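You operate a simulated robot arm through the tools that you are given. There is no shell and no other tool. Be economical: measure what you need, move in short steps, check, and stop when the job is done.

Carry out the task below with a simulated robot arm. There is one attempt and no reset: what you move stays moved.

JOB
Brush the black turntable clean, line up its yellow mark and lock it.
Fine: the grit goes into the grit tray; the orange brush goes back. Set down upright: orange brush. What is to be rubbed or washed off counts as gone when no trace of it is left.
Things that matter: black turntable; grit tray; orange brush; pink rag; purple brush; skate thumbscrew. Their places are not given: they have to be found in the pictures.

It is judged by the outcome, as a careful person would: the job done as asked, and still so three seconds after it is handed in. It fails if anything else is knocked over, pushed out of place, dropped, spilled or broken.

ROBOT AND FRAMES
A 6-joint arm with a two-finger parallel gripper, fixed in place. Base frame: the origin is at the foot of the arm, x ahead of it, y to its left, z up; the work surface is at about z = 0.6. Units: m, rad, N and s.
With the tool pointing down near the work surface it reaches from about 0.16 to 0.64 m from the base axis. Its first joint turns from -1.152 to 1.152 rad. Payload 2.9 kg.
The TCP is the grasp point between the finger pads, 0.03 m short of the fingertips. In the tool frame z runs along the fingers and y along their closing line. The gripper opens to 0.11 m. The fingers are 0.02 m wide and 0.01 m thick; the gripper's body (0.048 by 0.112 m) begins 0.055 m behind the TCP.
Orientation is that of the tool frame in the base frame, as a unit quaternion [x, y, z, w]. With the fingers straight down and closing along the base's y, the tool's x points along the base's -x, its y along +y and its z along -z.

CONTROLS
- The arm moves only by the tool drive_tool. Its argument "targets" is a list of rows, each an object (a shift or turn left out is 0, a gripper value left out holds the last) with "xyz": the shift along the tool's x, y, z in m, a list of three; "dr": the turn, a rotation vector about the tool's x, y, z in rad, a list of three; "jaw": the gripper command, from -1 (shut) to 1 (fully open), values between in proportion. In form: [{"xyz": [dx, dy, dz], "dr": [ax, ay, az], "jaw": jaw}, ...]. A call has 1 to 20 rows; each row is the pose to reach, as a shift and turn from the pose commanded when the call began, along the tool's axes at that moment. Rows are played at 5 a second. More than 0.05 m and 0.15 rad between two rows, or a gripper value outside its range, and nothing of the call is played. Where a pose cannot be reached the arm comes as near as it can. A force on the tool above 40 N (or 10 N above the force at the start of the call, whichever is more), or a blocked arm, ends the call early, and 0.2 s more pass. The fingers move at their own pace (about 0.108 m/s each) and stop on an object; they squeeze with about 29 N. The grip force told is the motor's: it shows also when the fingers shut on nothing. Time passes only in rows, and 0.2 s behind the last, so rows that repeat a pose let the fingers close. The reply holds the time, the measured pose of the TCP, the force on the tool along the base axes, the opening and the grip force, in the units named above and with some noise, with the torque about the TCP (base axes, N m) and any sound that the robot's microphone picked up.
- Cameras (640 x 400 px; columns grow to the right, rows downward): "scene" is fixed at [0.09, 0.4523, 1.3738]; the picture's right is [-0.56, -0.83, 0.00], its down [-0.55, 0.37, -0.75] and it looks along [0.62, -0.42, -0.66] (base axes); focal length 339 px, centre (320, 200). "wrist" rides on the gripper at [0.072, 0.017, -0.103] in the tool frame; the picture's right is [-0.23, 0.97, 0.00], its down [-0.76, -0.18, -0.62] and it looks along [-0.61, -0.14, 0.78] (tool axes); focal length 222 px, centre (320, 200).
- get_image(camera): a new picture of that camera. The clock stands still meanwhile.
- point_at(camera, pixels): for up to 12 pixels [column, row] of the newest picture of that camera ("zoom" is the newest enlarged one), the place [x, y, z] in the base frame of the surface seen there, good to about 0.003 m. The clock stands still meanwhile.
- zoom(camera, box): a new picture of the part [left, top, right, bottom] of that camera's present view, enlarged. The clock stands still meanwhile.
- finish_job(): hands the job in; it is judged then, once.

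Keep the steps short. Do not move on a guess: measure, check each grasp and each placing, and mend mistakes. In all there are 80 turns and 38 pictures (those below and enlarged ones count). Leave the gripper open and the arm clear of the work at the hand-in unless told otherwise, and finish with a single line.

The tools are called as a command line: name --argument value ..., lists and objects as JSON in quotes. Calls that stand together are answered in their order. drive_tool: Moves the arm, as the interface text tells. Its arguments: {"type":"object","properties":{"targets":{"type":"array","items":{"type":"object","properties":{"xyz":{"type":"array","items":{"type":"number"}},"dr":{"type":"array","items":{"type":"number"}},"jaw":{"type":"number"}}}}},"required":["targets"]} The other tools are called the same way: get_image (camera) takes a picture; point_at (camera, pixels) gives the place of the surface under pixels of a picture; zoom (camera, box) takes an enlarged picture of a part of a camera's view; finish_job () hands the job in.

At the start:

```text
time: 0.0
position: [0.4734, -0.1844, 0.9558]
tool_rot: [0.001, 1.0, -0.001, 0.001]
force: [0.1, 0.1, 0.6]
wrist_torque: [0.0, -0.02, 0.0]
finger_gap: 0.1102
grip_force: 0.0
```

scene: 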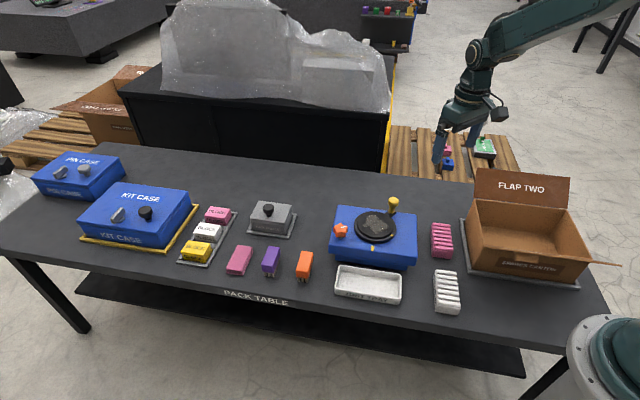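
wrist: 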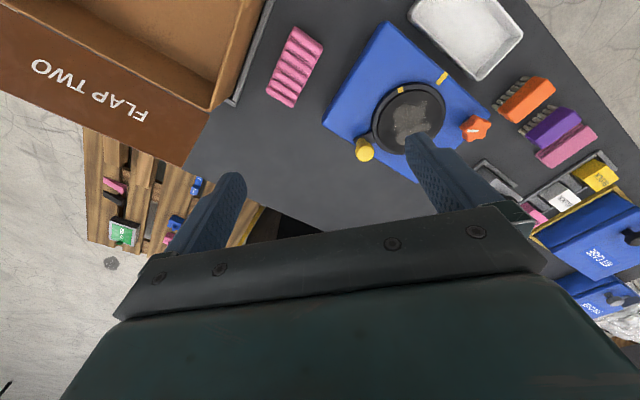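

I see the turntable on a blue box, the tray in front of it and the brushes to its left. I'll enlarge that area first.

zoom --camera "scene" --box '[310, 180, 470, 320]'

zoom --camera "scene" --box '[170, 190, 330, 290]'

```text
2.86 times, centred on (390, 250) of scene
```

zoom: 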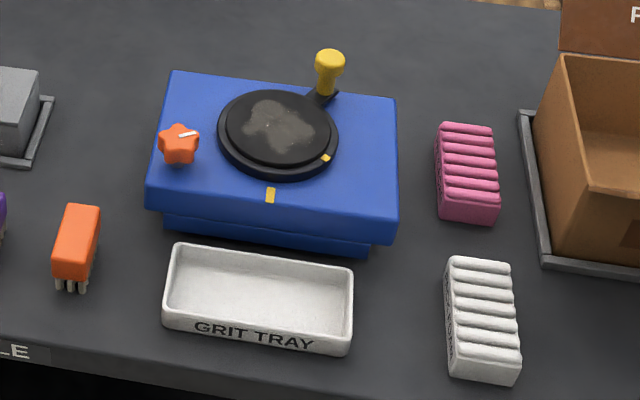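

```text
4.00 times, centred on (250, 240) of scene
```

zoom: 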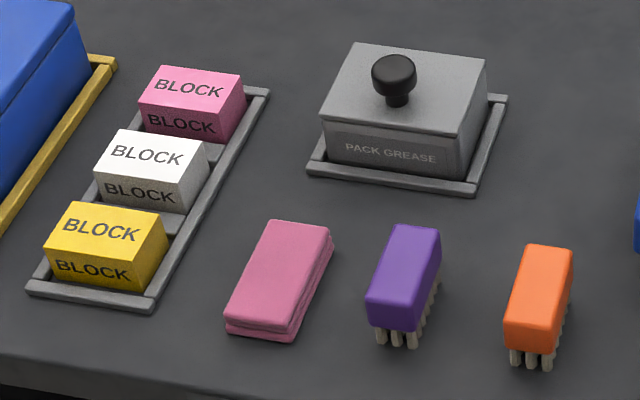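

Next I'll measure the key points in the enlarged views. The last zoom covers the brushes, so I'll start there and use the full scene picture for the turntable.

point_at --camera "zoom" --pixels '[[529, 252], [566, 256], [512, 340], [546, 345], [540, 295], [515, 362], [547, 366], [404, 270], [285, 275], [580, 375], [440, 235], [325, 235]]'

zoom --camera "scene" --box '[325, 190, 425, 310]'

```text
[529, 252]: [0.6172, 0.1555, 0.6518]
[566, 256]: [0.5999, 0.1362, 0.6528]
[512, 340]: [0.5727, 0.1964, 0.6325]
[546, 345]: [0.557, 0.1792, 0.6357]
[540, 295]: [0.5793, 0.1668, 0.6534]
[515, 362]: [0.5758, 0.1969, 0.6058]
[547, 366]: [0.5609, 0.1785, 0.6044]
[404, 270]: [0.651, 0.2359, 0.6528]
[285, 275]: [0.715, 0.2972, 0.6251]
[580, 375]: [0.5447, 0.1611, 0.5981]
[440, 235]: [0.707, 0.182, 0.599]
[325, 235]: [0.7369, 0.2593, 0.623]
```

```text
3.33 times, centred on (375, 250) of scene
```

zoom: 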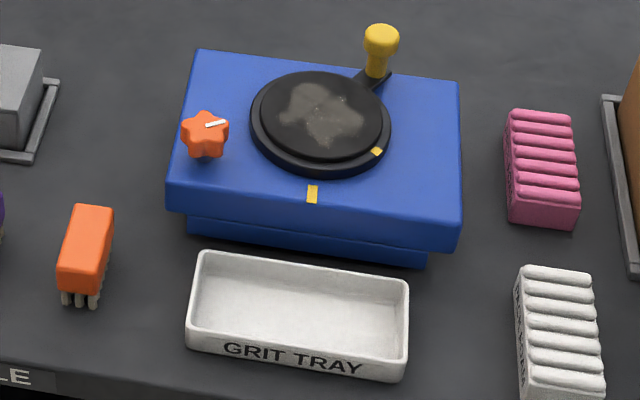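

point_at --camera "zoom" --pixels '[[250, 125], [320, 72], [390, 125], [320, 165], [320, 115], [377, 152], [312, 187], [312, 200], [380, 32], [372, 82], [205, 127], [216, 123]]'

point_at --camera "zoom" --pixels '[[200, 52], [459, 82], [455, 222], [172, 185], [203, 255], [406, 286], [400, 370], [190, 342], [300, 310], [195, 155], [365, 75], [385, 78]]'

```text
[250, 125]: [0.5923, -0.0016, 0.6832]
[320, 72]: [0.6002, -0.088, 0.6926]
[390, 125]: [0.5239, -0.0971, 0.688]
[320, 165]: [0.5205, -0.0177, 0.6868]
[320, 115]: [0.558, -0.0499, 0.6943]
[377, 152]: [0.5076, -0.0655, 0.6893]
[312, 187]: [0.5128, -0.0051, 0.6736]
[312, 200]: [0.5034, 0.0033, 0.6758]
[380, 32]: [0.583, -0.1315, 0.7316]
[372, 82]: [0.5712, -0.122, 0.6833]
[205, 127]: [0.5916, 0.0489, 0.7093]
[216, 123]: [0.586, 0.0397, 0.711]
```

```text
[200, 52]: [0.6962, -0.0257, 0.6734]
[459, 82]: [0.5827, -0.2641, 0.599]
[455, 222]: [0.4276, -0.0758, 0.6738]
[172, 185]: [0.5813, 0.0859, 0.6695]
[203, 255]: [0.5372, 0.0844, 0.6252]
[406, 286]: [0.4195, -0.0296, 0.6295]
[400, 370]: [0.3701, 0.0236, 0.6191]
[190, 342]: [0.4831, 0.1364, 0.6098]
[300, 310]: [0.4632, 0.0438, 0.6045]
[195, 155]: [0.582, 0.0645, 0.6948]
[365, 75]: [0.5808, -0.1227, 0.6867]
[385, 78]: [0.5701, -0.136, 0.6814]
```

Measurements so far (z is the surface height):
- **Orange brush:** centred near (0.587, 0.167), top at z 0.653, about 26 mm wide, lying along the 45° line.
- **Turntable:** centre near (0.558, -0.05), top at z 0.694.
- **Tray:** just in front of the blue box.

I'll move above the brush with the tool turned 45°.

drive_tool --targets '[{"xyz": [-0.0114, 0.0351, 0.0156], "dr": [0, 0, 0.0785], "jaw": 0.1}, {"xyz": [-0.0227, 0.0703, 0.0312], "dr": [0, 0, 0.157]}, {"xyz": [-0.0341, 0.1054, 0.0468], "dr": [0, 0, 0.2355]}, {"xyz": [-0.0454, 0.1406, 0.0624], "dr": [0, 0, 0.314]}, {"xyz": [-0.0568, 0.1757, 0.078], "dr": [0, 0, 0.3925]}, {"xyz": [-0.0682, 0.2108, 0.0936], "dr": [0, 0, 0.471]}, {"xyz": [-0.0795, 0.246, 0.1092], "dr": [0, 0, 0.5495]}, {"xyz": [-0.0909, 0.2811, 0.1248], "dr": [0, 0, 0.628]}, {"xyz": [-0.1022, 0.3163, 0.1404], "dr": [0, 0, 0.7065]}, {"xyz": [-0.1136, 0.3514, 0.156], "dr": [0, 0, 0.785]}, {"xyz": [-0.1136, 0.3514, 0.156], "dr": [0, 0, 0.785]}]'

get_image --camera "wrist"

```text
time: 2.4
position: [0.5881, 0.1692, 0.7988]
tool_rot: [0.384, 0.923, 0.0, 0.0]
force: [-1.1, -0.8, -0.6]
wrist_torque: [0.01, -0.02, 0.01]
finger_gap: 0.0605
grip_force: 0.0
```

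```text
32 pictures are left
```

wrist: 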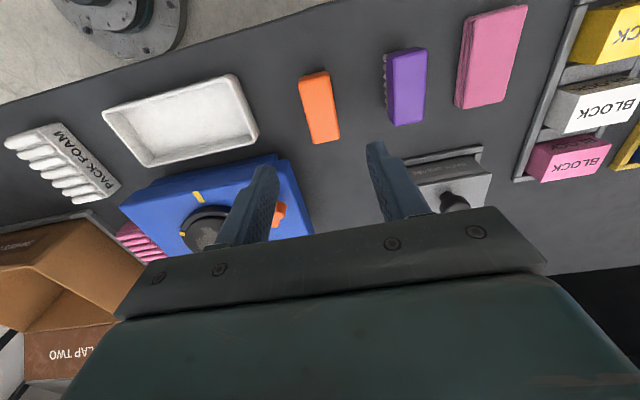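

The orange brush is at (320,107), right where the TCP should project. I'll measure its edges.

point_at --camera "wrist" --pixels '[[303, 78], [326, 73], [313, 140], [337, 135], [320, 107], [308, 107], [331, 104]]'

```text
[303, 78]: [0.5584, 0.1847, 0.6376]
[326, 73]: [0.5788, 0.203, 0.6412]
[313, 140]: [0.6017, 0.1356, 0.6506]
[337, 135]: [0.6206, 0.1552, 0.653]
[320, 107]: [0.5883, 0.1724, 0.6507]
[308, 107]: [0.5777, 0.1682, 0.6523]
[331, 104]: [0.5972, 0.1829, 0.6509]
```

The brush's centre is about (0.590, 0.170), which matches the TCP. I'll go down to z 0.645 and close the gripper.

drive_tool --targets '[{"xyz": [0, 0.001, 0.04]}, {"xyz": [0, 0.001, 0.08]}, {"xyz": [0, 0.001, 0.115]}, {"xyz": [0, 0.001, 0.14]}, {"xyz": [0, 0.001, 0.154]}, {"xyz": [0, 0.001, 0.154]}, {"xyz": [0, 0.001, 0.154], "jaw": -1}, {"xyz": [0, 0.001, 0.154], "jaw": -1}, {"xyz": [0, 0.001, 0.154], "jaw": -1}]'

```text
time: 4.4
position: [0.588, 0.1684, 0.646]
tool_rot: [0.383, 0.924, 0.0, 0.0]
force: [0.4, 0.4, -0.2]
wrist_torque: [0.01, -0.04, -0.02]
finger_gap: 0.0332
grip_force: 28.4
```

The gripper holds the brush with a 33 mm gap and 28 N. I'll lift it and look.

drive_tool --targets '[{"xyz": [0, 0, -0.02]}, {"xyz": [0, 0, -0.06]}, {"xyz": [0, 0, -0.1]}, {"xyz": [0, 0, -0.14]}, {"xyz": [0, 0, -0.14]}]'

get_image --camera "scene"

```text
time: 5.6
position: [0.59, 0.1688, 0.7861]
tool_rot: [0.383, 0.924, 0.0, 0.0]
force: [-0.6, 0.1, 0.4]
wrist_torque: [-0.01, 0.02, -0.01]
finger_gap: 0.0334
grip_force: 29.1
```

```text
31 pictures are left
```

scene: 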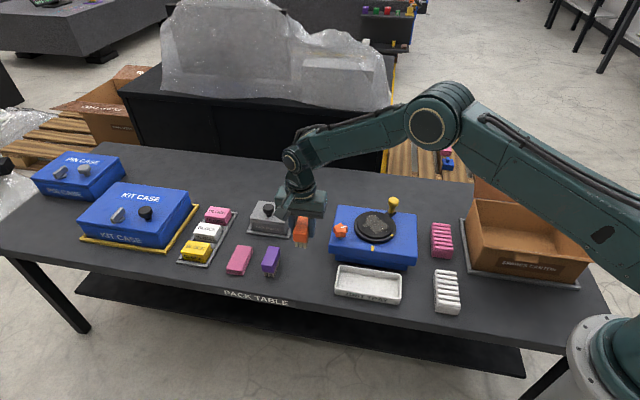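

The brush is held upright. I'll enlarge the disc to see how far the grit spreads.

zoom --camera "scene" --box '[335, 195, 415, 255]'

```text
6.67 times, centred on (375, 225) of scene
```

zoom: 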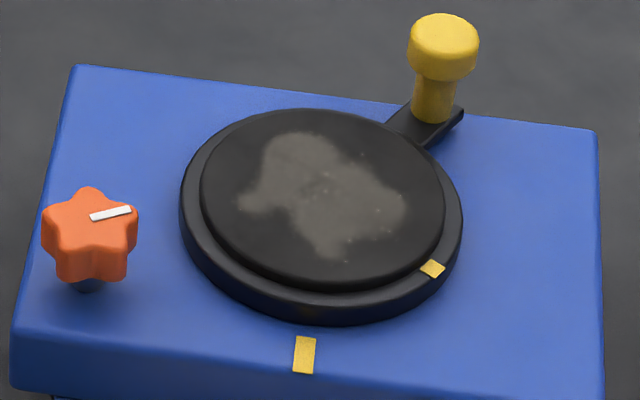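

point_at --camera "zoom" --pixels '[[240, 205], [290, 135], [345, 145], [405, 210], [335, 258], [202, 195], [444, 200], [322, 112], [322, 286], [322, 198], [432, 268], [305, 353]]'

point_at --camera "zoom" --pixels '[[443, 30], [435, 105], [92, 216], [130, 210], [90, 230], [88, 190], [45, 225], [138, 230], [88, 288], [182, 205], [462, 215], [415, 125]]'

```text
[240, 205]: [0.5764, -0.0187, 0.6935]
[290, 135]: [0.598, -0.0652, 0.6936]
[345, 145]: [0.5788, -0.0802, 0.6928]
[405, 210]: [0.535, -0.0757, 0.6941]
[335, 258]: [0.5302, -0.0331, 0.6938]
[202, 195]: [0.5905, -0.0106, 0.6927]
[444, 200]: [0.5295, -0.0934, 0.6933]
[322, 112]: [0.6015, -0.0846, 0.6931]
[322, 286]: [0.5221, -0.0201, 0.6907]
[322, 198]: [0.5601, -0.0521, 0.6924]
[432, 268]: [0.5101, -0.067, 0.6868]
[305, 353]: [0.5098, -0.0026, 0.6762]
```

```text
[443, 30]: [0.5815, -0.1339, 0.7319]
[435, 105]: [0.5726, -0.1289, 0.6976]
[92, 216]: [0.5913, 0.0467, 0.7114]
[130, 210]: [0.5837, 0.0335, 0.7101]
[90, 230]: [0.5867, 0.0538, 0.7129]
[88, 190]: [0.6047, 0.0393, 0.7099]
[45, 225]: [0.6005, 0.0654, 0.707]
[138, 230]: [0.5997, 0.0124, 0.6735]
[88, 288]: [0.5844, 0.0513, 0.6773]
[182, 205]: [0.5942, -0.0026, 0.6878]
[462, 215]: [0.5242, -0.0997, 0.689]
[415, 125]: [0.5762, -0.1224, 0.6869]
```

The disc centre is about (0.560, -0.052), the bristle tips sit 46 mm below the TCP, and the disc top is at z 0.694. I'll move above the back-left of the grit and make the first stroke towards the tray after that.

drive_tool --targets '[{"xyz": [-0.0276, -0.0249, 0]}, {"xyz": [-0.0551, -0.0498, 0]}, {"xyz": [-0.0827, -0.0747, 0]}, {"xyz": [-0.1103, -0.0996, 0]}, {"xyz": [-0.1378, -0.1245, 0]}, {"xyz": [-0.1654, -0.1494, 0]}, {"xyz": [-0.1654, -0.1494, 0]}]'

```text
time: 7.2
position: [0.5995, -0.0578, 0.7854]
tool_rot: [0.383, 0.924, 0.0, 0.0]
force: [-0.4, -0.2, -0.8]
wrist_torque: [-0.02, -0.01, -0.01]
finger_gap: 0.0335
grip_force: 29.5
```

I'm over the start point. I'll lower gently until the bristles touch.

drive_tool --targets '[{"xyz": [0, 0, 0.025]}, {"xyz": [0, 0, 0.038]}, {"xyz": [0, 0, 0.043]}, {"xyz": [0, 0, 0.047]}, {"xyz": [0, 0, 0.047]}]'

```text
time: 8.4
position: [0.599, -0.054, 0.7394]
tool_rot: [0.382, 0.924, 0.001, 0.001]
force: [-3.5, 0.5, 11.9]
wrist_torque: [0.07, 0.36, 0.0]
finger_gap: 0.0334
grip_force: 28.5
```

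The bristles press with 12 N. Next is the stroke along tool +x, towards the tray and out over it.

drive_tool --targets '[{"xyz": [0.015, 0, 0]}, {"xyz": [0.03, 0, 0]}, {"xyz": [0.045, 0, 0]}, {"xyz": [0.06, 0, 0]}, {"xyz": [0.075, 0, 0]}, {"xyz": [0.09, 0, 0]}, {"xyz": [0.11, 0, 0]}, {"xyz": [0.13, 0, 0]}, {"xyz": [0.15, 0, 0]}, {"xyz": [0.17, 0, 0]}, {"xyz": [0.17, 0, 0]}]'

zoom --camera "scene" --box '[325, 190, 425, 310]'

```text
time: 10.8
position: [0.4782, 0.0675, 0.7374]
tool_rot: [0.382, 0.924, 0.0, 0.0]
force: [-1.6, -0.2, -0.8]
wrist_torque: [-0.02, 0.0, -0.01]
finger_gap: 0.0334
grip_force: 29.1
```

```text
3.33 times, centred on (375, 250) of scene
```

zoom: 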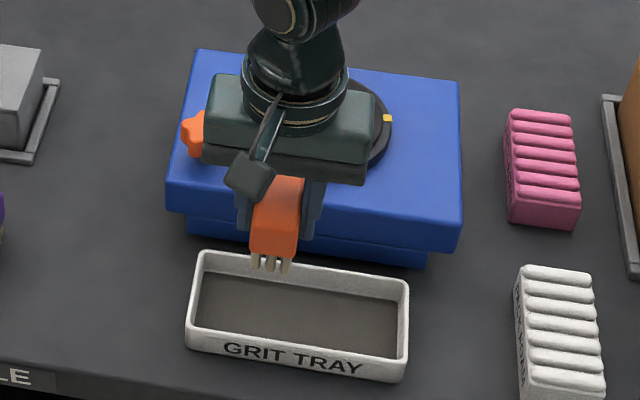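

The tray floor has turned grey, so the grit does land there. The disc also turned a little with the stroke. I'll do a second stroke through the centre.

drive_tool --targets '[{"xyz": [0, 0, -0.03]}, {"xyz": [-0.03, -0.005, -0.045]}, {"xyz": [-0.07, -0.012, -0.045]}, {"xyz": [-0.11, -0.02, -0.045]}, {"xyz": [-0.145, -0.0267, -0.045]}, {"xyz": [-0.162, -0.0267, -0.045]}, {"xyz": [-0.162, -0.0267, -0.045]}, {"xyz": [-0.162, -0.0267, -0.02]}, {"xyz": [-0.162, -0.0267, -0.006]}, {"xyz": [-0.162, -0.0267, 0.0]}, {"xyz": [-0.147, -0.0267, 0.0]}, {"xyz": [-0.132, -0.0267, 0.0]}, {"xyz": [-0.117, -0.0267, 0.0]}, {"xyz": [-0.102, -0.0267, 0.0]}, {"xyz": [-0.087, -0.0267, 0.0]}, {"xyz": [-0.07, -0.0267, 0.0]}, {"xyz": [-0.05, -0.0267, 0.0]}, {"xyz": [-0.03, -0.0267, 0.0]}, {"xyz": [-0.005, -0.0267, 0.0]}, {"xyz": [-0.005, -0.0267, 0.0]}]'

get_image --camera "wrist"

```text
time: 15.0
position: [0.4622, 0.0433, 0.7395]
tool_rot: [0.383, 0.924, 0.001, 0.0]
force: [-0.2, 1.6, -0.7]
wrist_torque: [-0.03, -0.02, 0.03]
finger_gap: 0.0333
grip_force: 28.4
```

```text
28 pictures are left
```

wrist: 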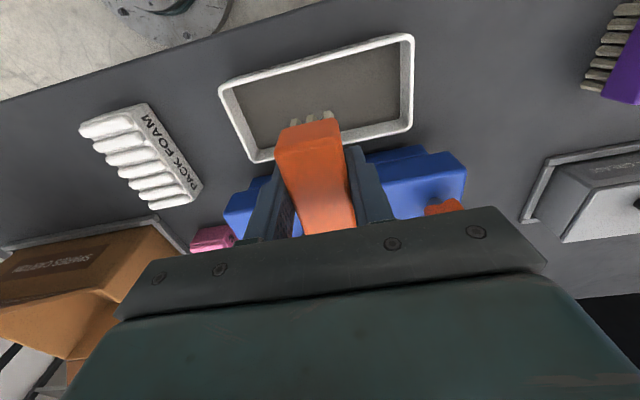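

I'll lift and step aside to the right to see what remains on the disc.

drive_tool --targets '[{"xyz": [0, 0, -0.04]}, {"xyz": [0, -0.03, -0.07]}, {"xyz": [0, -0.07, -0.09]}, {"xyz": [0, -0.11, -0.1]}, {"xyz": [0, -0.14, -0.1]}, {"xyz": [0, -0.14, -0.1]}]'

zoom --camera "scene" --box '[325, 190, 425, 310]'

```text
time: 16.4
position: [0.3644, -0.0558, 0.8412]
tool_rot: [0.383, 0.924, 0.001, 0.0]
force: [1.1, -0.5, -0.6]
wrist_torque: [-0.03, -0.02, 0.01]
finger_gap: 0.0332
grip_force: 28.8
```

```text
3.33 times, centred on (375, 250) of scene
```

zoom: 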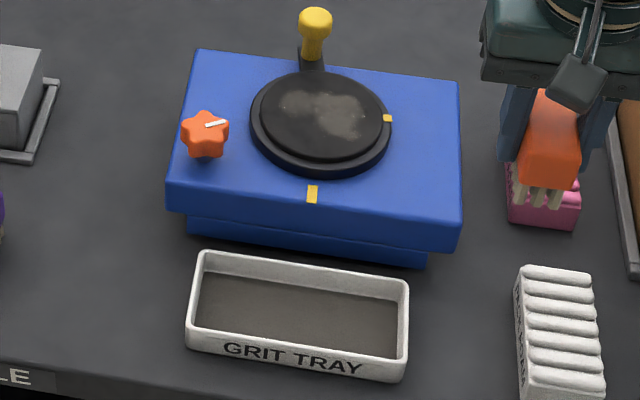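

The grit is fainter but some is left, mainly on the right half. The knob is now at the back. I'll do a third stroke to the right of centre.

drive_tool --targets '[{"xyz": [-0.03, 0.025, 0.01]}, {"xyz": [-0.06, 0.05, 0.025]}, {"xyz": [-0.095, 0.075, 0.045]}, {"xyz": [-0.13, 0.1, 0.055]}, {"xyz": [-0.1556, 0.114, 0.055]}, {"xyz": [-0.1556, 0.114, 0.06]}, {"xyz": [-0.1556, 0.114, 0.085]}, {"xyz": [-0.1556, 0.114, 0.096]}, {"xyz": [-0.1556, 0.114, 0.1025]}, {"xyz": [-0.1406, 0.114, 0.1025]}, {"xyz": [-0.1256, 0.114, 0.1025]}, {"xyz": [-0.1106, 0.114, 0.1025]}, {"xyz": [-0.0956, 0.114, 0.1025]}, {"xyz": [-0.0806, 0.114, 0.1025]}, {"xyz": [-0.0656, 0.114, 0.1025]}, {"xyz": [-0.05, 0.114, 0.1025]}, {"xyz": [-0.03, 0.114, 0.1025]}, {"xyz": [-0.005, 0.114, 0.1025]}, {"xyz": [-0.005, 0.114, 0.1025]}]'

```text
time: 20.4
position: [0.4483, 0.0212, 0.7361]
tool_rot: [0.382, 0.924, 0.001, -0.001]
force: [0.2, 0.0, -0.5]
wrist_torque: [0.0, -0.01, 0.02]
finger_gap: 0.0333
grip_force: 29.0
```

Next a fourth stroke, slightly right of centre, in the same manner.

drive_tool --targets '[{"xyz": [0, 0, -0.03]}, {"xyz": [-0.03, 0.005, -0.045]}, {"xyz": [-0.07, 0.012, -0.045]}, {"xyz": [-0.11, 0.017, -0.045]}, {"xyz": [-0.15, 0.017, -0.045]}, {"xyz": [-0.15, 0.017, -0.045]}, {"xyz": [-0.15, 0.017, -0.02]}, {"xyz": [-0.15, 0.017, -0.006]}, {"xyz": [-0.15, 0.017, 0.0]}, {"xyz": [-0.135, 0.017, 0.0]}, {"xyz": [-0.12, 0.017, 0.0]}, {"xyz": [-0.105, 0.017, 0.0]}, {"xyz": [-0.09, 0.017, 0.0]}, {"xyz": [-0.075, 0.017, 0.0]}, {"xyz": [-0.06, 0.017, 0.0]}, {"xyz": [-0.04, 0.017, 0.0]}, {"xyz": [-0.02, 0.017, 0.0]}, {"xyz": [0, 0.017, 0.0]}, {"xyz": [0, 0.017, 0.0]}]'

drive_tool --targets '[{"xyz": [0, 0, -0.04]}, {"xyz": [0, -0.03, -0.07]}, {"xyz": [0, -0.07, -0.09]}, {"xyz": [0, -0.11, -0.1]}, {"xyz": [0, -0.13, -0.1]}, {"xyz": [0, -0.13, -0.1]}]'

zoom --camera "scene" --box '[325, 190, 425, 310]'

```text
time: 24.4
position: [0.4604, 0.0343, 0.738]
tool_rot: [0.383, 0.924, 0.0, 0.001]
force: [0.0, -0.8, -1.0]
wrist_torque: [0.02, 0.01, 0.01]
finger_gap: 0.0333
grip_force: 29.0
```

```text
time: 25.8
position: [0.3699, -0.057, 0.8368]
tool_rot: [0.382, 0.924, 0.0, 0.001]
force: [0.5, 0.7, -0.7]
wrist_torque: [0.0, -0.01, -0.03]
finger_gap: 0.0331
grip_force: 29.0
```

```text
3.33 times, centred on (375, 250) of scene
```

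zoom: 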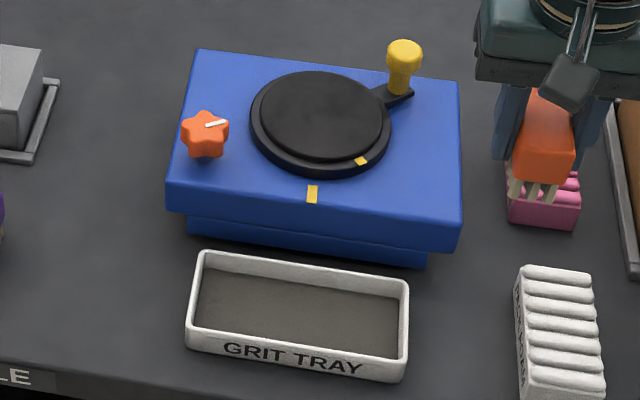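

The disc looks clean. I'll enlarge it to be sure.

zoom --camera "scene" --box '[350, 200, 400, 240]'

```text
10.00 times, centred on (375, 220) of scene
```

zoom: 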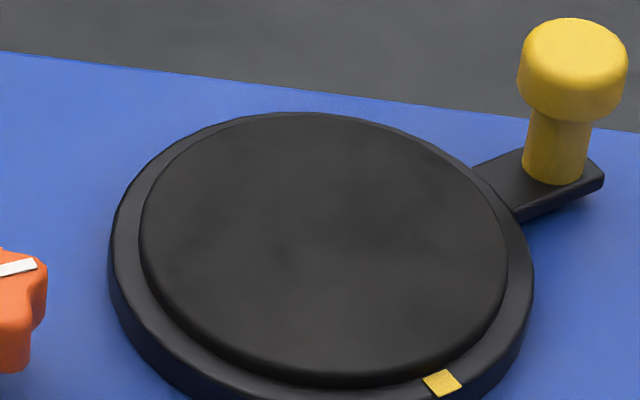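

It's almost uniformly black, with perhaps a faint trace in the middle. I'll add two more strokes, one at the centre and one left of it, to be sure.

drive_tool --targets '[{"xyz": [-0.03, 0.03, 0.01]}, {"xyz": [-0.06, 0.06, 0.025]}, {"xyz": [-0.095, 0.09, 0.045]}, {"xyz": [-0.125, 0.12, 0.053]}, {"xyz": [-0.156, 0.138, 0.053]}, {"xyz": [-0.156, 0.138, 0.056]}, {"xyz": [-0.156, 0.138, 0.08]}, {"xyz": [-0.156, 0.138, 0.092]}, {"xyz": [-0.156, 0.138, 0.099]}, {"xyz": [-0.141, 0.138, 0.099]}, {"xyz": [-0.126, 0.138, 0.099]}, {"xyz": [-0.111, 0.138, 0.099]}, {"xyz": [-0.096, 0.138, 0.099]}, {"xyz": [-0.081, 0.138, 0.099]}, {"xyz": [-0.066, 0.138, 0.099]}, {"xyz": [-0.05, 0.138, 0.099]}, {"xyz": [-0.03, 0.138, 0.099]}, {"xyz": [-0.005, 0.138, 0.099]}, {"xyz": [-0.005, 0.138, 0.099]}]'

drive_tool --targets '[{"xyz": [0, 0, -0.03]}, {"xyz": [-0.03, 0.005, -0.045]}, {"xyz": [-0.07, 0.012, -0.045]}, {"xyz": [-0.11, 0.018, -0.045]}, {"xyz": [-0.15, 0.018, -0.045]}, {"xyz": [-0.15, 0.018, -0.045]}, {"xyz": [-0.15, 0.018, -0.02]}, {"xyz": [-0.15, 0.018, -0.006]}, {"xyz": [-0.15, 0.018, 0.0]}, {"xyz": [-0.135, 0.018, 0.0]}, {"xyz": [-0.12, 0.018, 0.0]}, {"xyz": [-0.105, 0.018, 0.0]}, {"xyz": [-0.09, 0.018, 0.0]}, {"xyz": [-0.075, 0.018, 0.0]}, {"xyz": [-0.06, 0.018, 0.0]}, {"xyz": [-0.04, 0.018, 0.0]}, {"xyz": [-0.02, 0.018, 0.0]}, {"xyz": [0, 0.018, 0.0]}, {"xyz": [0, 0.018, 0.0]}]'

```text
refused: row 3 steps farther than a row can; nothing moved
```

```text
time: 29.8
position: [0.382, -0.0463, 0.8363]
tool_rot: [0.382, 0.924, 0.0, 0.0]
force: [-0.5, 0.6, -0.8]
wrist_torque: [-0.02, -0.01, 0.0]
finger_gap: 0.0335
grip_force: 29.0
```

The first call was refused because one step was too long, and the second only swept through air at z 0.836, touching nothing. I'll redo the centre stroke with shorter steps.

drive_tool --targets '[{"xyz": [-0.03, 0.025, 0.01]}, {"xyz": [-0.06, 0.05, 0.02]}, {"xyz": [-0.09, 0.075, 0.035]}, {"xyz": [-0.12, 0.1, 0.05]}, {"xyz": [-0.15, 0.122, 0.053]}, {"xyz": [-0.155, 0.122, 0.056]}, {"xyz": [-0.155, 0.122, 0.08]}, {"xyz": [-0.155, 0.122, 0.092]}, {"xyz": [-0.155, 0.122, 0.099]}, {"xyz": [-0.14, 0.122, 0.099]}, {"xyz": [-0.125, 0.122, 0.099]}, {"xyz": [-0.11, 0.122, 0.099]}, {"xyz": [-0.095, 0.122, 0.099]}, {"xyz": [-0.08, 0.122, 0.099]}, {"xyz": [-0.065, 0.122, 0.099]}, {"xyz": [-0.05, 0.122, 0.099]}, {"xyz": [-0.03, 0.122, 0.099]}, {"xyz": [-0.005, 0.122, 0.099]}, {"xyz": [-0.005, 0.122, 0.099]}]'

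```text
time: 33.8
position: [0.4704, 0.0365, 0.7386]
tool_rot: [0.383, 0.924, 0.0, 0.0]
force: [-0.1, -0.8, -0.9]
wrist_torque: [-0.01, 0.02, -0.01]
finger_gap: 0.0335
grip_force: 29.2
```

Now the stroke to the left of centre.

drive_tool --targets '[{"xyz": [0, 0, -0.03]}, {"xyz": [-0.03, 0.005, -0.045]}, {"xyz": [-0.07, 0.012, -0.045]}, {"xyz": [-0.11, 0.018, -0.045]}, {"xyz": [-0.15, 0.018, -0.045]}, {"xyz": [-0.15, 0.018, -0.045]}, {"xyz": [-0.15, 0.018, -0.02]}, {"xyz": [-0.15, 0.018, -0.006]}, {"xyz": [-0.15, 0.018, 0.0]}, {"xyz": [-0.135, 0.018, 0.0]}, {"xyz": [-0.12, 0.018, 0.0]}, {"xyz": [-0.105, 0.018, 0.0]}, {"xyz": [-0.09, 0.018, 0.0]}, {"xyz": [-0.075, 0.018, 0.0]}, {"xyz": [-0.06, 0.018, 0.0]}, {"xyz": [-0.04, 0.018, 0.0]}, {"xyz": [-0.02, 0.018, 0.0]}, {"xyz": [0, 0.018, 0.0]}, {"xyz": [0, 0.018, 0.0]}]'

```text
time: 37.8
position: [0.4829, 0.0493, 0.7383]
tool_rot: [0.382, 0.924, 0.0, 0.0]
force: [0.4, -0.2, -0.9]
wrist_torque: [0.0, 0.0, 0.02]
finger_gap: 0.0332
grip_force: 29.2
```

Next the brush goes back to its own place, so I'll move above it at z 0.786.

drive_tool --targets '[{"xyz": [0, 0, -0.03]}, {"xyz": [0.002, 0.03, -0.048]}, {"xyz": [0.004, 0.07, -0.048]}, {"xyz": [0.006, 0.11, -0.048]}, {"xyz": [0.01, 0.145, -0.048]}, {"xyz": [0.0101, 0.1587, -0.048]}, {"xyz": [0.0101, 0.1587, -0.048]}]'

zoom --camera "scene" --box '[325, 190, 425, 310]'

```text
time: 39.4
position: [0.5886, 0.1681, 0.7863]
tool_rot: [0.382, 0.924, -0.001, 0.0]
force: [0.2, 0.3, -1.6]
wrist_torque: [-0.03, 0.0, 0.03]
finger_gap: 0.0334
grip_force: 29.3
```

```text
3.33 times, centred on (375, 250) of scene
```

zoom: 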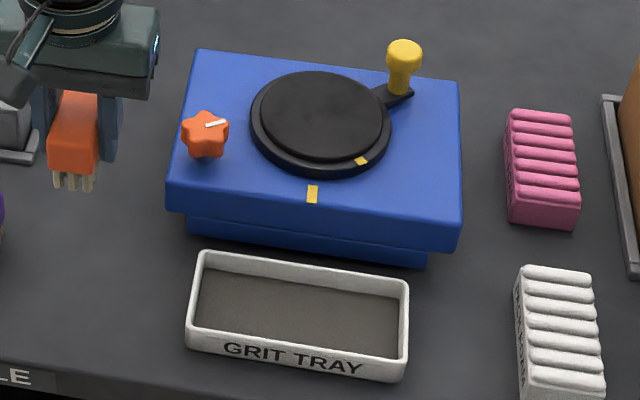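

The disc is clean. I'll set the brush down upright and release it.

drive_tool --targets '[{"xyz": [0, 0, 0.045]}, {"xyz": [0, 0, 0.09]}, {"xyz": [0, 0, 0.12]}, {"xyz": [0, 0, 0.133]}, {"xyz": [0, 0, 0.1395]}, {"xyz": [0, 0, 0.1395]}]'

```text
time: 40.8
position: [0.5884, 0.17, 0.6463]
tool_rot: [0.383, 0.924, 0.0, 0.0]
force: [0.0, 0.2, -1.8]
wrist_torque: [-0.01, -0.02, -0.01]
finger_gap: 0.0336
grip_force: 28.8
```

There's no sign of table contact yet. I'll lower by a millimetre or two more and then open.

drive_tool --targets '[{"xyz": [0, 0, 0.001]}, {"xyz": [0, 0, 0.0015]}, {"xyz": [0, 0, 0.0015]}]'

```text
time: 41.6
position: [0.5892, 0.1688, 0.6443]
tool_rot: [0.382, 0.924, 0.0, 0.0]
force: [0.3, -0.3, -1.3]
wrist_torque: [0.0, 0.01, -0.01]
finger_gap: 0.0335
grip_force: 29.1
```

drive_tool --targets '[{"xyz": [0, 0, 0.001]}, {"xyz": [0, 0, 0.002]}, {"xyz": [0, 0, 0.002]}]'

```text
time: 42.4
position: [0.5901, 0.1689, 0.6444]
tool_rot: [0.383, 0.924, 0.0, 0.001]
force: [-2.8, -1.2, 7.5]
wrist_torque: [0.13, 0.28, 0.08]
finger_gap: 0.0337
grip_force: 28.6
```

The table now pushes back with 7.5 N. I'll open the gripper slightly and retreat upwards.

drive_tool --targets '[{"xyz": [0, 0, -0.001], "jaw": -0.1}, {"xyz": [0, 0, -0.001], "jaw": 0.1}, {"xyz": [0, 0, -0.001]}, {"xyz": [0, 0, -0.03]}, {"xyz": [0, 0, -0.07]}, {"xyz": [0, 0, -0.11]}, {"xyz": [0, 0, -0.14]}, {"xyz": [0, 0, -0.14]}]'

get_image --camera "wrist"

zoom --camera "scene" --box '[330, 195, 410, 255]'

```text
time: 44.2
position: [0.5883, 0.1683, 0.7815]
tool_rot: [0.382, 0.924, 0.0, 0.001]
force: [-1.0, 0.3, -0.5]
wrist_torque: [0.01, -0.01, 0.0]
finger_gap: 0.0604
grip_force: 0.2
```

```text
23 pictures are left
```

wrist: 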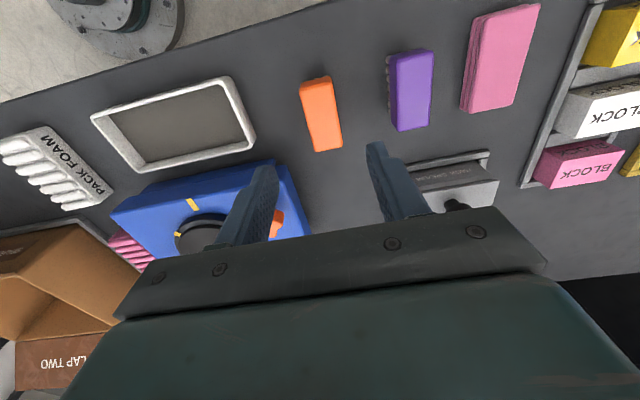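

```text
6.67 times, centred on (370, 225) of scene
```

zoom: 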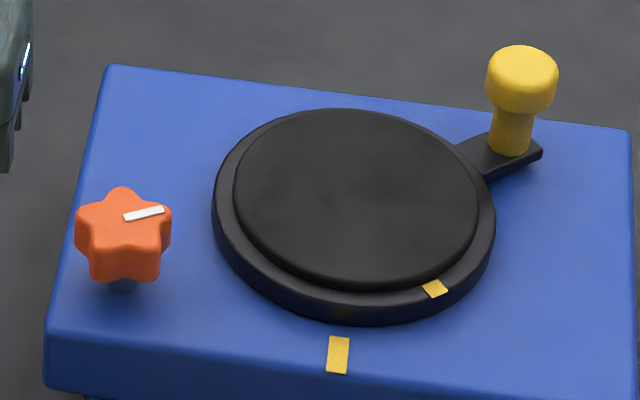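

The brush stands back in place. Next I'll measure the marks, the knob and the thumbscrew.

point_at --camera "zoom" --pixels '[[434, 289], [338, 345], [338, 362], [522, 58], [522, 75], [490, 85], [556, 85], [512, 145], [233, 195], [478, 205], [356, 110], [356, 285]]'

point_at --camera "zoom" --pixels '[[123, 192], [80, 213], [168, 212], [97, 240], [152, 240], [127, 217], [162, 210], [123, 222], [123, 285], [80, 240], [105, 275], [155, 275]]'

```text
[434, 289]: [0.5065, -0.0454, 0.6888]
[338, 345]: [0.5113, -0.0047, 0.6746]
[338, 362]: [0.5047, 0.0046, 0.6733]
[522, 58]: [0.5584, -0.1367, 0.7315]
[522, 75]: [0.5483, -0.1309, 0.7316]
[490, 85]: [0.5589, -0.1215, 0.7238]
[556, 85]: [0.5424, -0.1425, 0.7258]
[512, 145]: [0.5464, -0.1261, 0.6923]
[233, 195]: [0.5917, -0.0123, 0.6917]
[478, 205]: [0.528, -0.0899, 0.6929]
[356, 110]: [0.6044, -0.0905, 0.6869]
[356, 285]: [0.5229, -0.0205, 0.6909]
```

```text
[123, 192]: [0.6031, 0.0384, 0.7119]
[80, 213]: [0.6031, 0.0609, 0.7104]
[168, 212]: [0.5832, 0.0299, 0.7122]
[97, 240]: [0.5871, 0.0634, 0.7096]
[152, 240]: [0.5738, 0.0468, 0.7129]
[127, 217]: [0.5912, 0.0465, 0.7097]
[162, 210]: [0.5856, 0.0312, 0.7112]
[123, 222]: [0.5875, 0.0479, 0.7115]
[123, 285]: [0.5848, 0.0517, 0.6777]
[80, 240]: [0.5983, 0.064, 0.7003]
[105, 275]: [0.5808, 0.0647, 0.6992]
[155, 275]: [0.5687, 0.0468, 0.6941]
```

Measured values:
- **Moving mark:** at 173° about the disc centre, while the fixed mark is at 135°. The disc must turn about 38° clockwise.
- **Crank knob:** near (0.552, -0.132), top at z 0.732.

I'll go above the knob with the fingers lined up radially.

drive_tool --targets '[{"xyz": [-0.0233, -0.0298, -0.02], "dr": [0, 0, -0.0858], "jaw": -0.09}, {"xyz": [-0.0467, -0.0595, -0.03], "dr": [0, 0, -0.1715]}, {"xyz": [-0.07, -0.0893, -0.03], "dr": [0, 0, -0.2573]}, {"xyz": [-0.0933, -0.119, -0.03], "dr": [0, 0, -0.343]}, {"xyz": [-0.1167, -0.1488, -0.03], "dr": [0, 0, -0.4288]}, {"xyz": [-0.14, -0.1785, -0.03], "dr": [0, 0, -0.5145]}, {"xyz": [-0.1634, -0.2083, -0.03], "dr": [0, 0, -0.6003]}, {"xyz": [-0.1867, -0.238, -0.03], "dr": [0, 0, -0.686]}, {"xyz": [-0.1867, -0.238, -0.03], "dr": [0, 0, -0.686]}]'

get_image --camera "wrist"

```text
time: 46.2
position: [0.5507, -0.1294, 0.8138]
tool_rot: [0.048, 0.999, 0.0, 0.0]
force: [-0.9, 0.2, -0.5]
wrist_torque: [0.02, 0.0, -0.03]
finger_gap: 0.0501
grip_force: 0.1
```

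```text
21 pictures are left
```

wrist: 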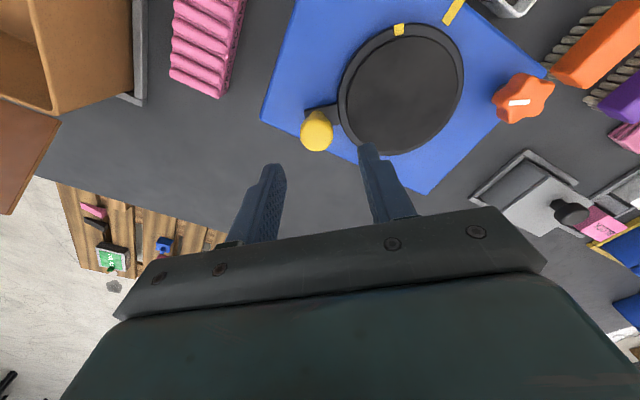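

The knob at (317,130) lies where the TCP projects. I'll measure the knob and the marks from here and enlarge the disc to check for leftover grit.

point_at --camera "wrist" --pixels '[[317, 125], [317, 115], [303, 133], [331, 130], [317, 148], [399, 30], [453, 10], [345, 90], [462, 80], [400, 35], [400, 150]]'

zoom --camera "wrist" --box '[290, 0, 490, 160]'

```text
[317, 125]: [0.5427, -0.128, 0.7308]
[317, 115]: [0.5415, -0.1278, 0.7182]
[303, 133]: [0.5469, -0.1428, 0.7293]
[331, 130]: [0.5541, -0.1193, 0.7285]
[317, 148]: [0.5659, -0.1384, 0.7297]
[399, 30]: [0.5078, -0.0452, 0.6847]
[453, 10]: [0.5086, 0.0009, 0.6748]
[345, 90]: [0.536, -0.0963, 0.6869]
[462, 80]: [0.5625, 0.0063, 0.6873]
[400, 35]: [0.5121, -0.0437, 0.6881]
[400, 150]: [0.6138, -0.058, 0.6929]
```

```text
2.50 times, centred on (390, 80) of wrist
```

zoom: 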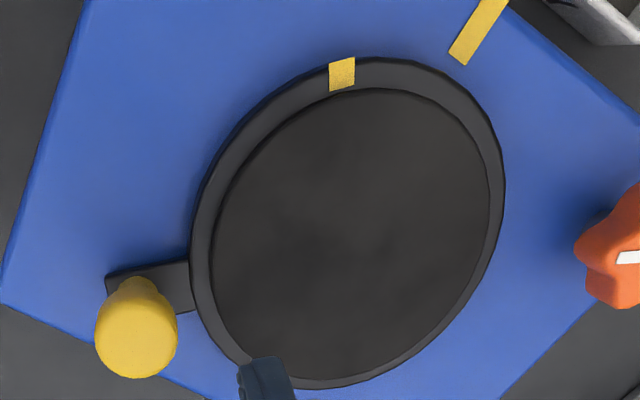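

The knob centre is within 3 mm of the TCP. I'll lower to z 0.731 and close on the knob.

drive_tool --targets '[{"xyz": [0, -0.002, 0.04]}, {"xyz": [0, -0.002, 0.065]}, {"xyz": [0, -0.002, 0.083]}, {"xyz": [0, -0.002, 0.083]}, {"xyz": [0, -0.002, 0.083], "jaw": -0.5}, {"xyz": [0, -0.002, 0.083], "jaw": -0.7}, {"xyz": [0, -0.002, 0.083], "jaw": -1}, {"xyz": [0, -0.002, 0.083], "jaw": -1}]'

```text
time: 48.0
position: [0.5526, -0.134, 0.728]
tool_rot: [0.051, 0.999, 0.0, 0.001]
force: [2.0, -8.4, -6.3]
wrist_torque: [0.18, -0.43, -0.19]
finger_gap: 0.0298
grip_force: 45.2
```

The knob is gripped. I'll turn the crank about 30° clockwise along its arc in small steps, then check.

drive_tool --targets '[{"xyz": [0, -0.002, 0]}, {"xyz": [0.00715, -0.0017, 0], "dr": [0, 0, 0.0873]}, {"xyz": [0.01424, -0.00075, 0], "dr": [0, 0, 0.1745]}, {"xyz": [0.02122, 0.0008, 0], "dr": [0, 0, 0.2618]}, {"xyz": [0.02804, 0.00294, 0], "dr": [0, 0, 0.3491]}, {"xyz": [0.03465, 0.00568, 0], "dr": [0, 0, 0.4363]}, {"xyz": [0.041, 0.00899, 0], "dr": [0, 0, 0.5236]}, {"xyz": [0.041, 0.00899, 0], "dr": [0, 0, 0.5236]}]'

zoom --camera "scene" --box '[330, 195, 410, 255]'

```text
time: 49.8
position: [0.5129, -0.1176, 0.7289]
tool_rot: [0.305, 0.952, 0.0, -0.001]
force: [12.3, 11.7, -32.6]
wrist_torque: [-0.01, 0.09, -0.36]
finger_gap: 0.0299
grip_force: 44.9
```

```text
6.67 times, centred on (370, 225) of scene
```

zoom: 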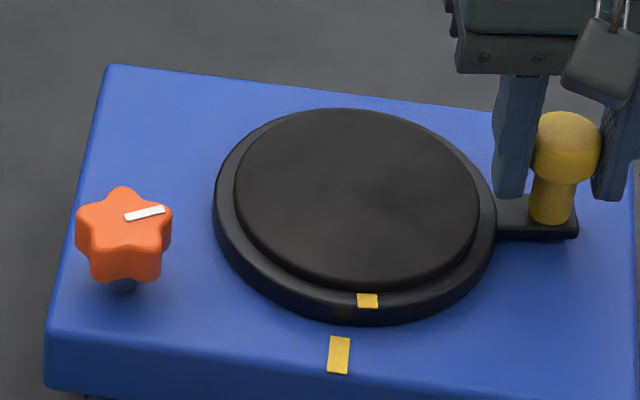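

The mark is nearly there. I'll measure how much is left.

point_at --camera "zoom" --pixels '[[367, 300], [358, 300], [377, 300], [340, 342], [338, 370], [330, 355], [349, 355], [234, 195], [479, 205]]'

```text
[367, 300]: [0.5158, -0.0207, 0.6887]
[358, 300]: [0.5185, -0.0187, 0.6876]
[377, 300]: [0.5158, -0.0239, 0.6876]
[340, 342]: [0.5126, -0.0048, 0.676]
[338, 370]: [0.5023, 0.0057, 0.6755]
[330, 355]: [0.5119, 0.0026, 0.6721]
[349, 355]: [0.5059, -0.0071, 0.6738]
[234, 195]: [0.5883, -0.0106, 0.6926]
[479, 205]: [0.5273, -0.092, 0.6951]
```

The mark is at 144.8° and the target is 135°, so about 9.5° remain. The force shows me pulling up and outwards a little, so I'll relax that while finishing the turn.

drive_tool --targets '[{"xyz": [0, 0.0013, 0.002]}, {"xyz": [0.00424, 0.0014, 0.002], "dr": [0, 0, 0.0524]}, {"xyz": [0.00847, 0.0017, 0.002], "dr": [0, 0, 0.1047]}, {"xyz": [0.01337, 0.0024, 0.002], "dr": [0, 0, 0.1658]}, {"xyz": [0.01337, 0.0024, 0.002], "dr": [0, 0, 0.1658]}]'

zoom --camera "scene" --box '[350, 220, 390, 250]'

```text
time: 51.0
position: [0.5035, -0.1113, 0.7292]
tool_rot: [0.385, 0.923, 0.0, 0.001]
force: [0.4, 2.1, 6.9]
wrist_torque: [0.45, 0.85, 0.07]
finger_gap: 0.0298
grip_force: 45.0
```

```text
13.33 times, centred on (370, 235) of scene
```

zoom: 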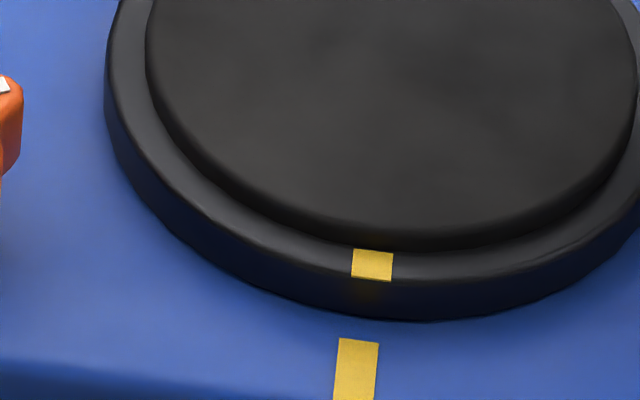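

point_at --camera "zoom" --pixels '[[372, 265], [353, 264], [392, 266], [358, 345], [356, 370], [354, 398], [340, 342], [378, 345]]'

```text
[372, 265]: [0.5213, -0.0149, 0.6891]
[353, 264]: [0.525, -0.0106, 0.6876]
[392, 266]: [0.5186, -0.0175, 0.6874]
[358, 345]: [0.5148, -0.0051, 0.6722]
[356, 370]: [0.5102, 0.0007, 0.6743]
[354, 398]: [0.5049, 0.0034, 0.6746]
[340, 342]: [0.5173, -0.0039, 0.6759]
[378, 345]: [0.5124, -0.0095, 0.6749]
```

The marks agree to about 1° (roughly 1 mm). I'll turn that last bit clockwise and then release gently.

drive_tool --targets '[{"xyz": [0.001, 0, 0], "dr": [0, 0, 0.014]}, {"xyz": [0.001, 0, 0], "dr": [0, 0, 0.014]}, {"xyz": [0.001, 0, 0], "dr": [0, 0, 0.014], "jaw": -0.4}, {"xyz": [0.001, 0, 0], "dr": [0, 0, 0.014], "jaw": -0.1}, {"xyz": [0.001, 0, 0], "dr": [0, 0, 0.014], "jaw": -0.1}, {"xyz": [0.001, 0, -0.04], "dr": [0, 0, 0.014]}, {"xyz": [0.001, 0, -0.085], "dr": [0, 0, 0.014]}, {"xyz": [0.001, 0, -0.085], "dr": [0, 0, 0.014]}]'

zoom --camera "scene" --box '[350, 220, 390, 250]'

```text
time: 52.8
position: [0.5018, -0.1091, 0.8123]
tool_rot: [0.391, 0.921, 0.0, 0.0]
force: [-0.9, 0.1, -0.5]
wrist_torque: [-0.01, 0.0, -0.01]
finger_gap: 0.0494
grip_force: 0.1
```

```text
13.33 times, centred on (370, 235) of scene
```

zoom: 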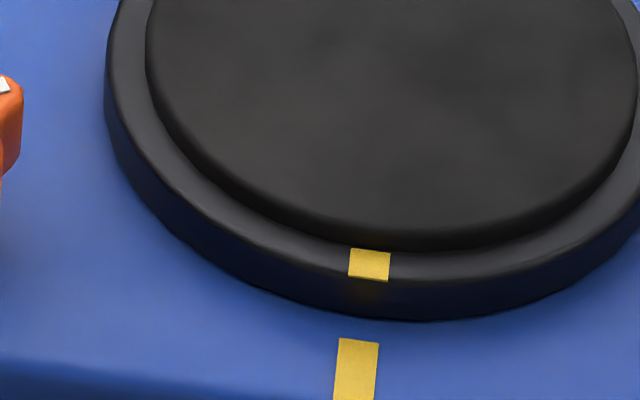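

The marks now agree to within about 0.5°. Next is the orange thumbscrew, centred near (0.590, 0.048) with its top at z 0.711. I'll go above it and look closely at it.

drive_tool --targets '[{"xyz": [0.0057, 0.0192, 0], "dr": [0, 0, -0.1241], "jaw": 0.15}, {"xyz": [0.0115, 0.0384, 0], "dr": [0, 0, -0.2482]}, {"xyz": [0.0172, 0.0575, 0], "dr": [0, 0, -0.3723]}, {"xyz": [0.023, 0.0767, 0], "dr": [0, 0, -0.4964]}, {"xyz": [0.0287, 0.0959, 0], "dr": [0, 0, -0.6206]}, {"xyz": [0.0345, 0.1151, 0], "dr": [0, 0, -0.7447]}, {"xyz": [0.0402, 0.1342, 0], "dr": [0, 0, -0.8688]}, {"xyz": [0.046, 0.1534, 0], "dr": [0, 0, -0.9929]}, {"xyz": [0.0517, 0.1726, 0], "dr": [0, 0, -1.117]}, {"xyz": [0.0517, 0.1726, 0], "dr": [0, 0, -1.117]}]'

zoom --camera "wrist" --box '[240, 60, 400, 180]'

```text
time: 55.0
position: [0.5903, 0.0465, 0.8136]
tool_rot: [-0.157, 0.988, -0.001, -0.001]
force: [0.5, 1.4, 0.1]
wrist_torque: [0.01, 0.03, 0.0]
finger_gap: 0.0633
grip_force: 0.2
```

```text
3.33 times, centred on (320, 120) of wrist
```

zoom: 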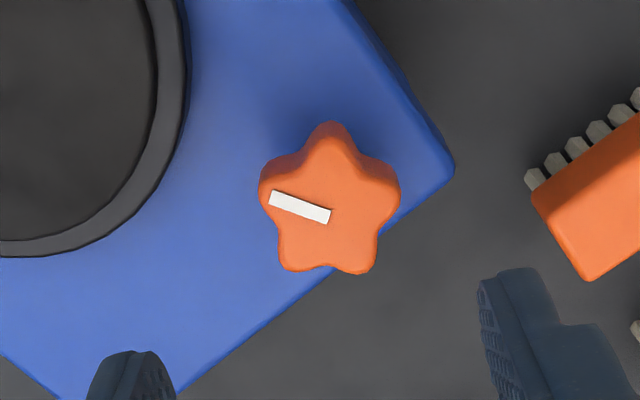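

I see the five-lobed head with its bar pointing at one lobe. The right finger will meet a lobe and the left one a valley. I'll measure the centre.

point_at --camera "zoom" --pixels '[[335, 150], [268, 190], [392, 195], [290, 262], [362, 265], [330, 212], [275, 196], [325, 215]]'

```text
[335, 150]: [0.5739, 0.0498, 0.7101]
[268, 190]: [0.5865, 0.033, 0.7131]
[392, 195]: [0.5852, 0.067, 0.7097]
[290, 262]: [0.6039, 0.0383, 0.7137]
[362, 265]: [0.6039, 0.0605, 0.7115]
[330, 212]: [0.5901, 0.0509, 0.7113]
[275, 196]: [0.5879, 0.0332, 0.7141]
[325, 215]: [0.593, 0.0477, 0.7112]
```

The centre is at (0.5906, 0.0497). I'll lower to z 0.717 with a 4 mm side correction and close on the head.

drive_tool --targets '[{"xyz": [-0.001, 0.004, 0.04]}, {"xyz": [-0.001, 0.004, 0.075]}, {"xyz": [-0.001, 0.004, 0.09]}, {"xyz": [-0.001, 0.004, 0.0965]}, {"xyz": [-0.001, 0.004, 0.0965]}, {"xyz": [-0.001, 0.004, 0.0965], "jaw": -0.2}, {"xyz": [-0.001, 0.004, 0.0965], "jaw": -0.5}, {"xyz": [-0.001, 0.004, 0.0965], "jaw": -1}, {"xyz": [-0.001, 0.004, 0.0965], "jaw": -1}]'

```text
time: 57.0
position: [0.5899, 0.0494, 0.7171]
tool_rot: [-0.154, 0.988, -0.002, 0.0]
force: [5.1, -24.6, -4.8]
wrist_torque: [0.36, -0.65, 0.02]
finger_gap: 0.0359
grip_force: 45.1
```

The head is gripped, but with a side load of 25 N. I'll shift 2 mm to relieve it and turn clockwise 30° to feel the screw.

drive_tool --targets '[{"xyz": [0, -0.002, 0]}, {"xyz": [0, -0.0025, 0], "dr": [0, 0, 0.1]}, {"xyz": [0, -0.0025, 0], "dr": [0, 0, 0.2]}, {"xyz": [0, -0.0025, 0], "dr": [0, 0, 0.3]}, {"xyz": [0, -0.0025, 0], "dr": [0, 0, 0.4]}, {"xyz": [0, -0.0025, 0], "dr": [0, 0, 0.52]}, {"xyz": [0, -0.0025, 0], "dr": [0, 0, 0.52]}]'

zoom --camera "scene" --box '[320, 190, 400, 250]'

```text
time: 58.6
position: [0.5893, 0.0487, 0.7154]
tool_rot: [0.103, 0.995, -0.001, -0.001]
force: [-6.3, -15.1, -2.2]
wrist_torque: [-0.03, 0.11, 0.0]
finger_gap: 0.0358
grip_force: 45.2
```

```text
6.67 times, centred on (360, 220) of scene
```

zoom: 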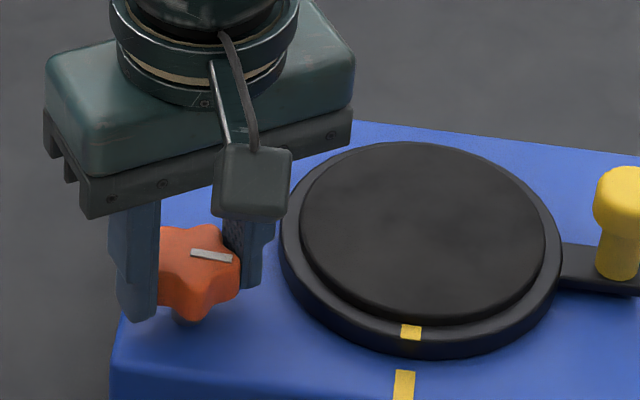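

The screw turns with the gripper with little resistance. I'll turn another 60°, again easing the side load.

drive_tool --targets '[{"xyz": [0, -0.0016, 0]}, {"xyz": [0, -0.0016, 0], "dr": [0, 0, 0.13]}, {"xyz": [0, -0.0016, 0], "dr": [0, 0, 0.26]}, {"xyz": [0, -0.0016, 0], "dr": [0, 0, 0.39]}, {"xyz": [0, -0.0016, 0], "dr": [0, 0, 0.52]}, {"xyz": [0, -0.0016, 0], "dr": [0, 0, 0.65]}, {"xyz": [0, -0.0016, 0], "dr": [0, 0, 0.78]}, {"xyz": [0, -0.0016, 0], "dr": [0, 0, 0.91]}, {"xyz": [0, -0.0016, 0], "dr": [0, 0, 1.05]}, {"xyz": [0, -0.0016, 0], "dr": [0, 0, 1.05]}]'

```text
time: 60.8
position: [0.5913, 0.0482, 0.7165]
tool_rot: [0.587, 0.81, 0.001, -0.001]
force: [-15.3, 11.1, 9.7]
wrist_torque: [0.57, -0.03, 0.0]
finger_gap: 0.036
grip_force: 44.8
```

90° are done with no stop felt yet. I'll continue for another 50°, watching torque and sound.

drive_tool --targets '[{"xyz": [0.0012, -0.001, 0]}, {"xyz": [0.0012, -0.001, 0], "dr": [0, 0, 0.13]}, {"xyz": [0.0012, -0.001, 0], "dr": [0, 0, 0.26]}, {"xyz": [0.0012, -0.001, 0], "dr": [0, 0, 0.39]}, {"xyz": [0.0012, -0.001, 0], "dr": [0, 0, 0.52]}, {"xyz": [0.0012, -0.001, 0], "dr": [0, 0, 0.65]}, {"xyz": [0.0012, -0.001, 0], "dr": [0, 0, 0.78]}, {"xyz": [0.0012, -0.001, 0], "dr": [0, 0, 0.87]}, {"xyz": [0.0012, -0.001, 0], "dr": [0, 0, 0.87]}]'

zoom --camera "scene" --box '[320, 190, 400, 250]'

```text
time: 62.8
position: [0.5906, 0.0461, 0.7159]
tool_rot: [0.874, 0.486, 0.0, -0.001]
force: [3.4, -1.6, -0.8]
wrist_torque: [0.01, 0.33, 0.46]
finger_gap: 0.0379
grip_force: 45.1
```

```text
6.67 times, centred on (360, 220) of scene
```

zoom: 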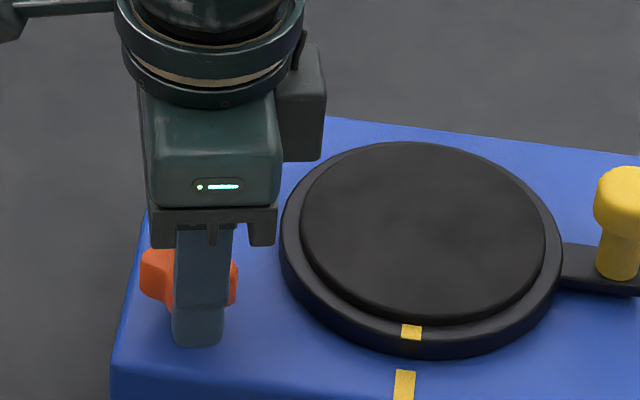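

Torque has risen to 0.46 N m and the fingers have started to slip over the head, so the screw seems to have reached its stop. I'll release, rise and look.

drive_tool --targets '[{"xyz": [0, 0, 0], "jaw": -0.1}, {"xyz": [0, 0, 0], "jaw": 0.15}, {"xyz": [0, 0, 0]}, {"xyz": [0, 0, -0.04]}, {"xyz": [0, 0, -0.085]}, {"xyz": [0, 0, -0.1]}, {"xyz": [0, 0, -0.1]}]'

zoom --camera "scene" --box '[320, 190, 400, 250]'

```text
time: 64.4
position: [0.5896, 0.0486, 0.8158]
tool_rot: [0.874, 0.486, -0.001, -0.001]
force: [-1.0, 0.4, -0.5]
wrist_torque: [-0.04, 0.0, 0.0]
finger_gap: 0.0631
grip_force: 0.0
```

```text
6.67 times, centred on (360, 220) of scene
```

zoom: 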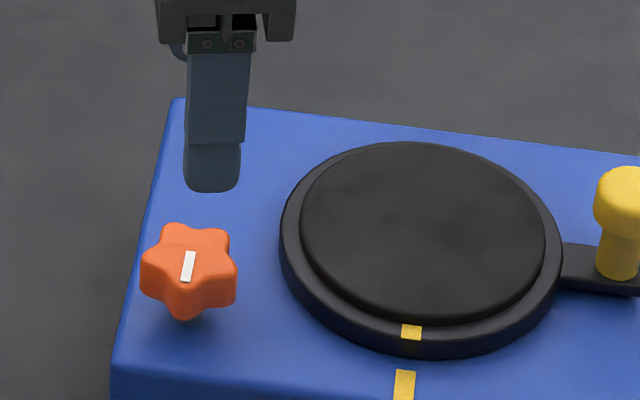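

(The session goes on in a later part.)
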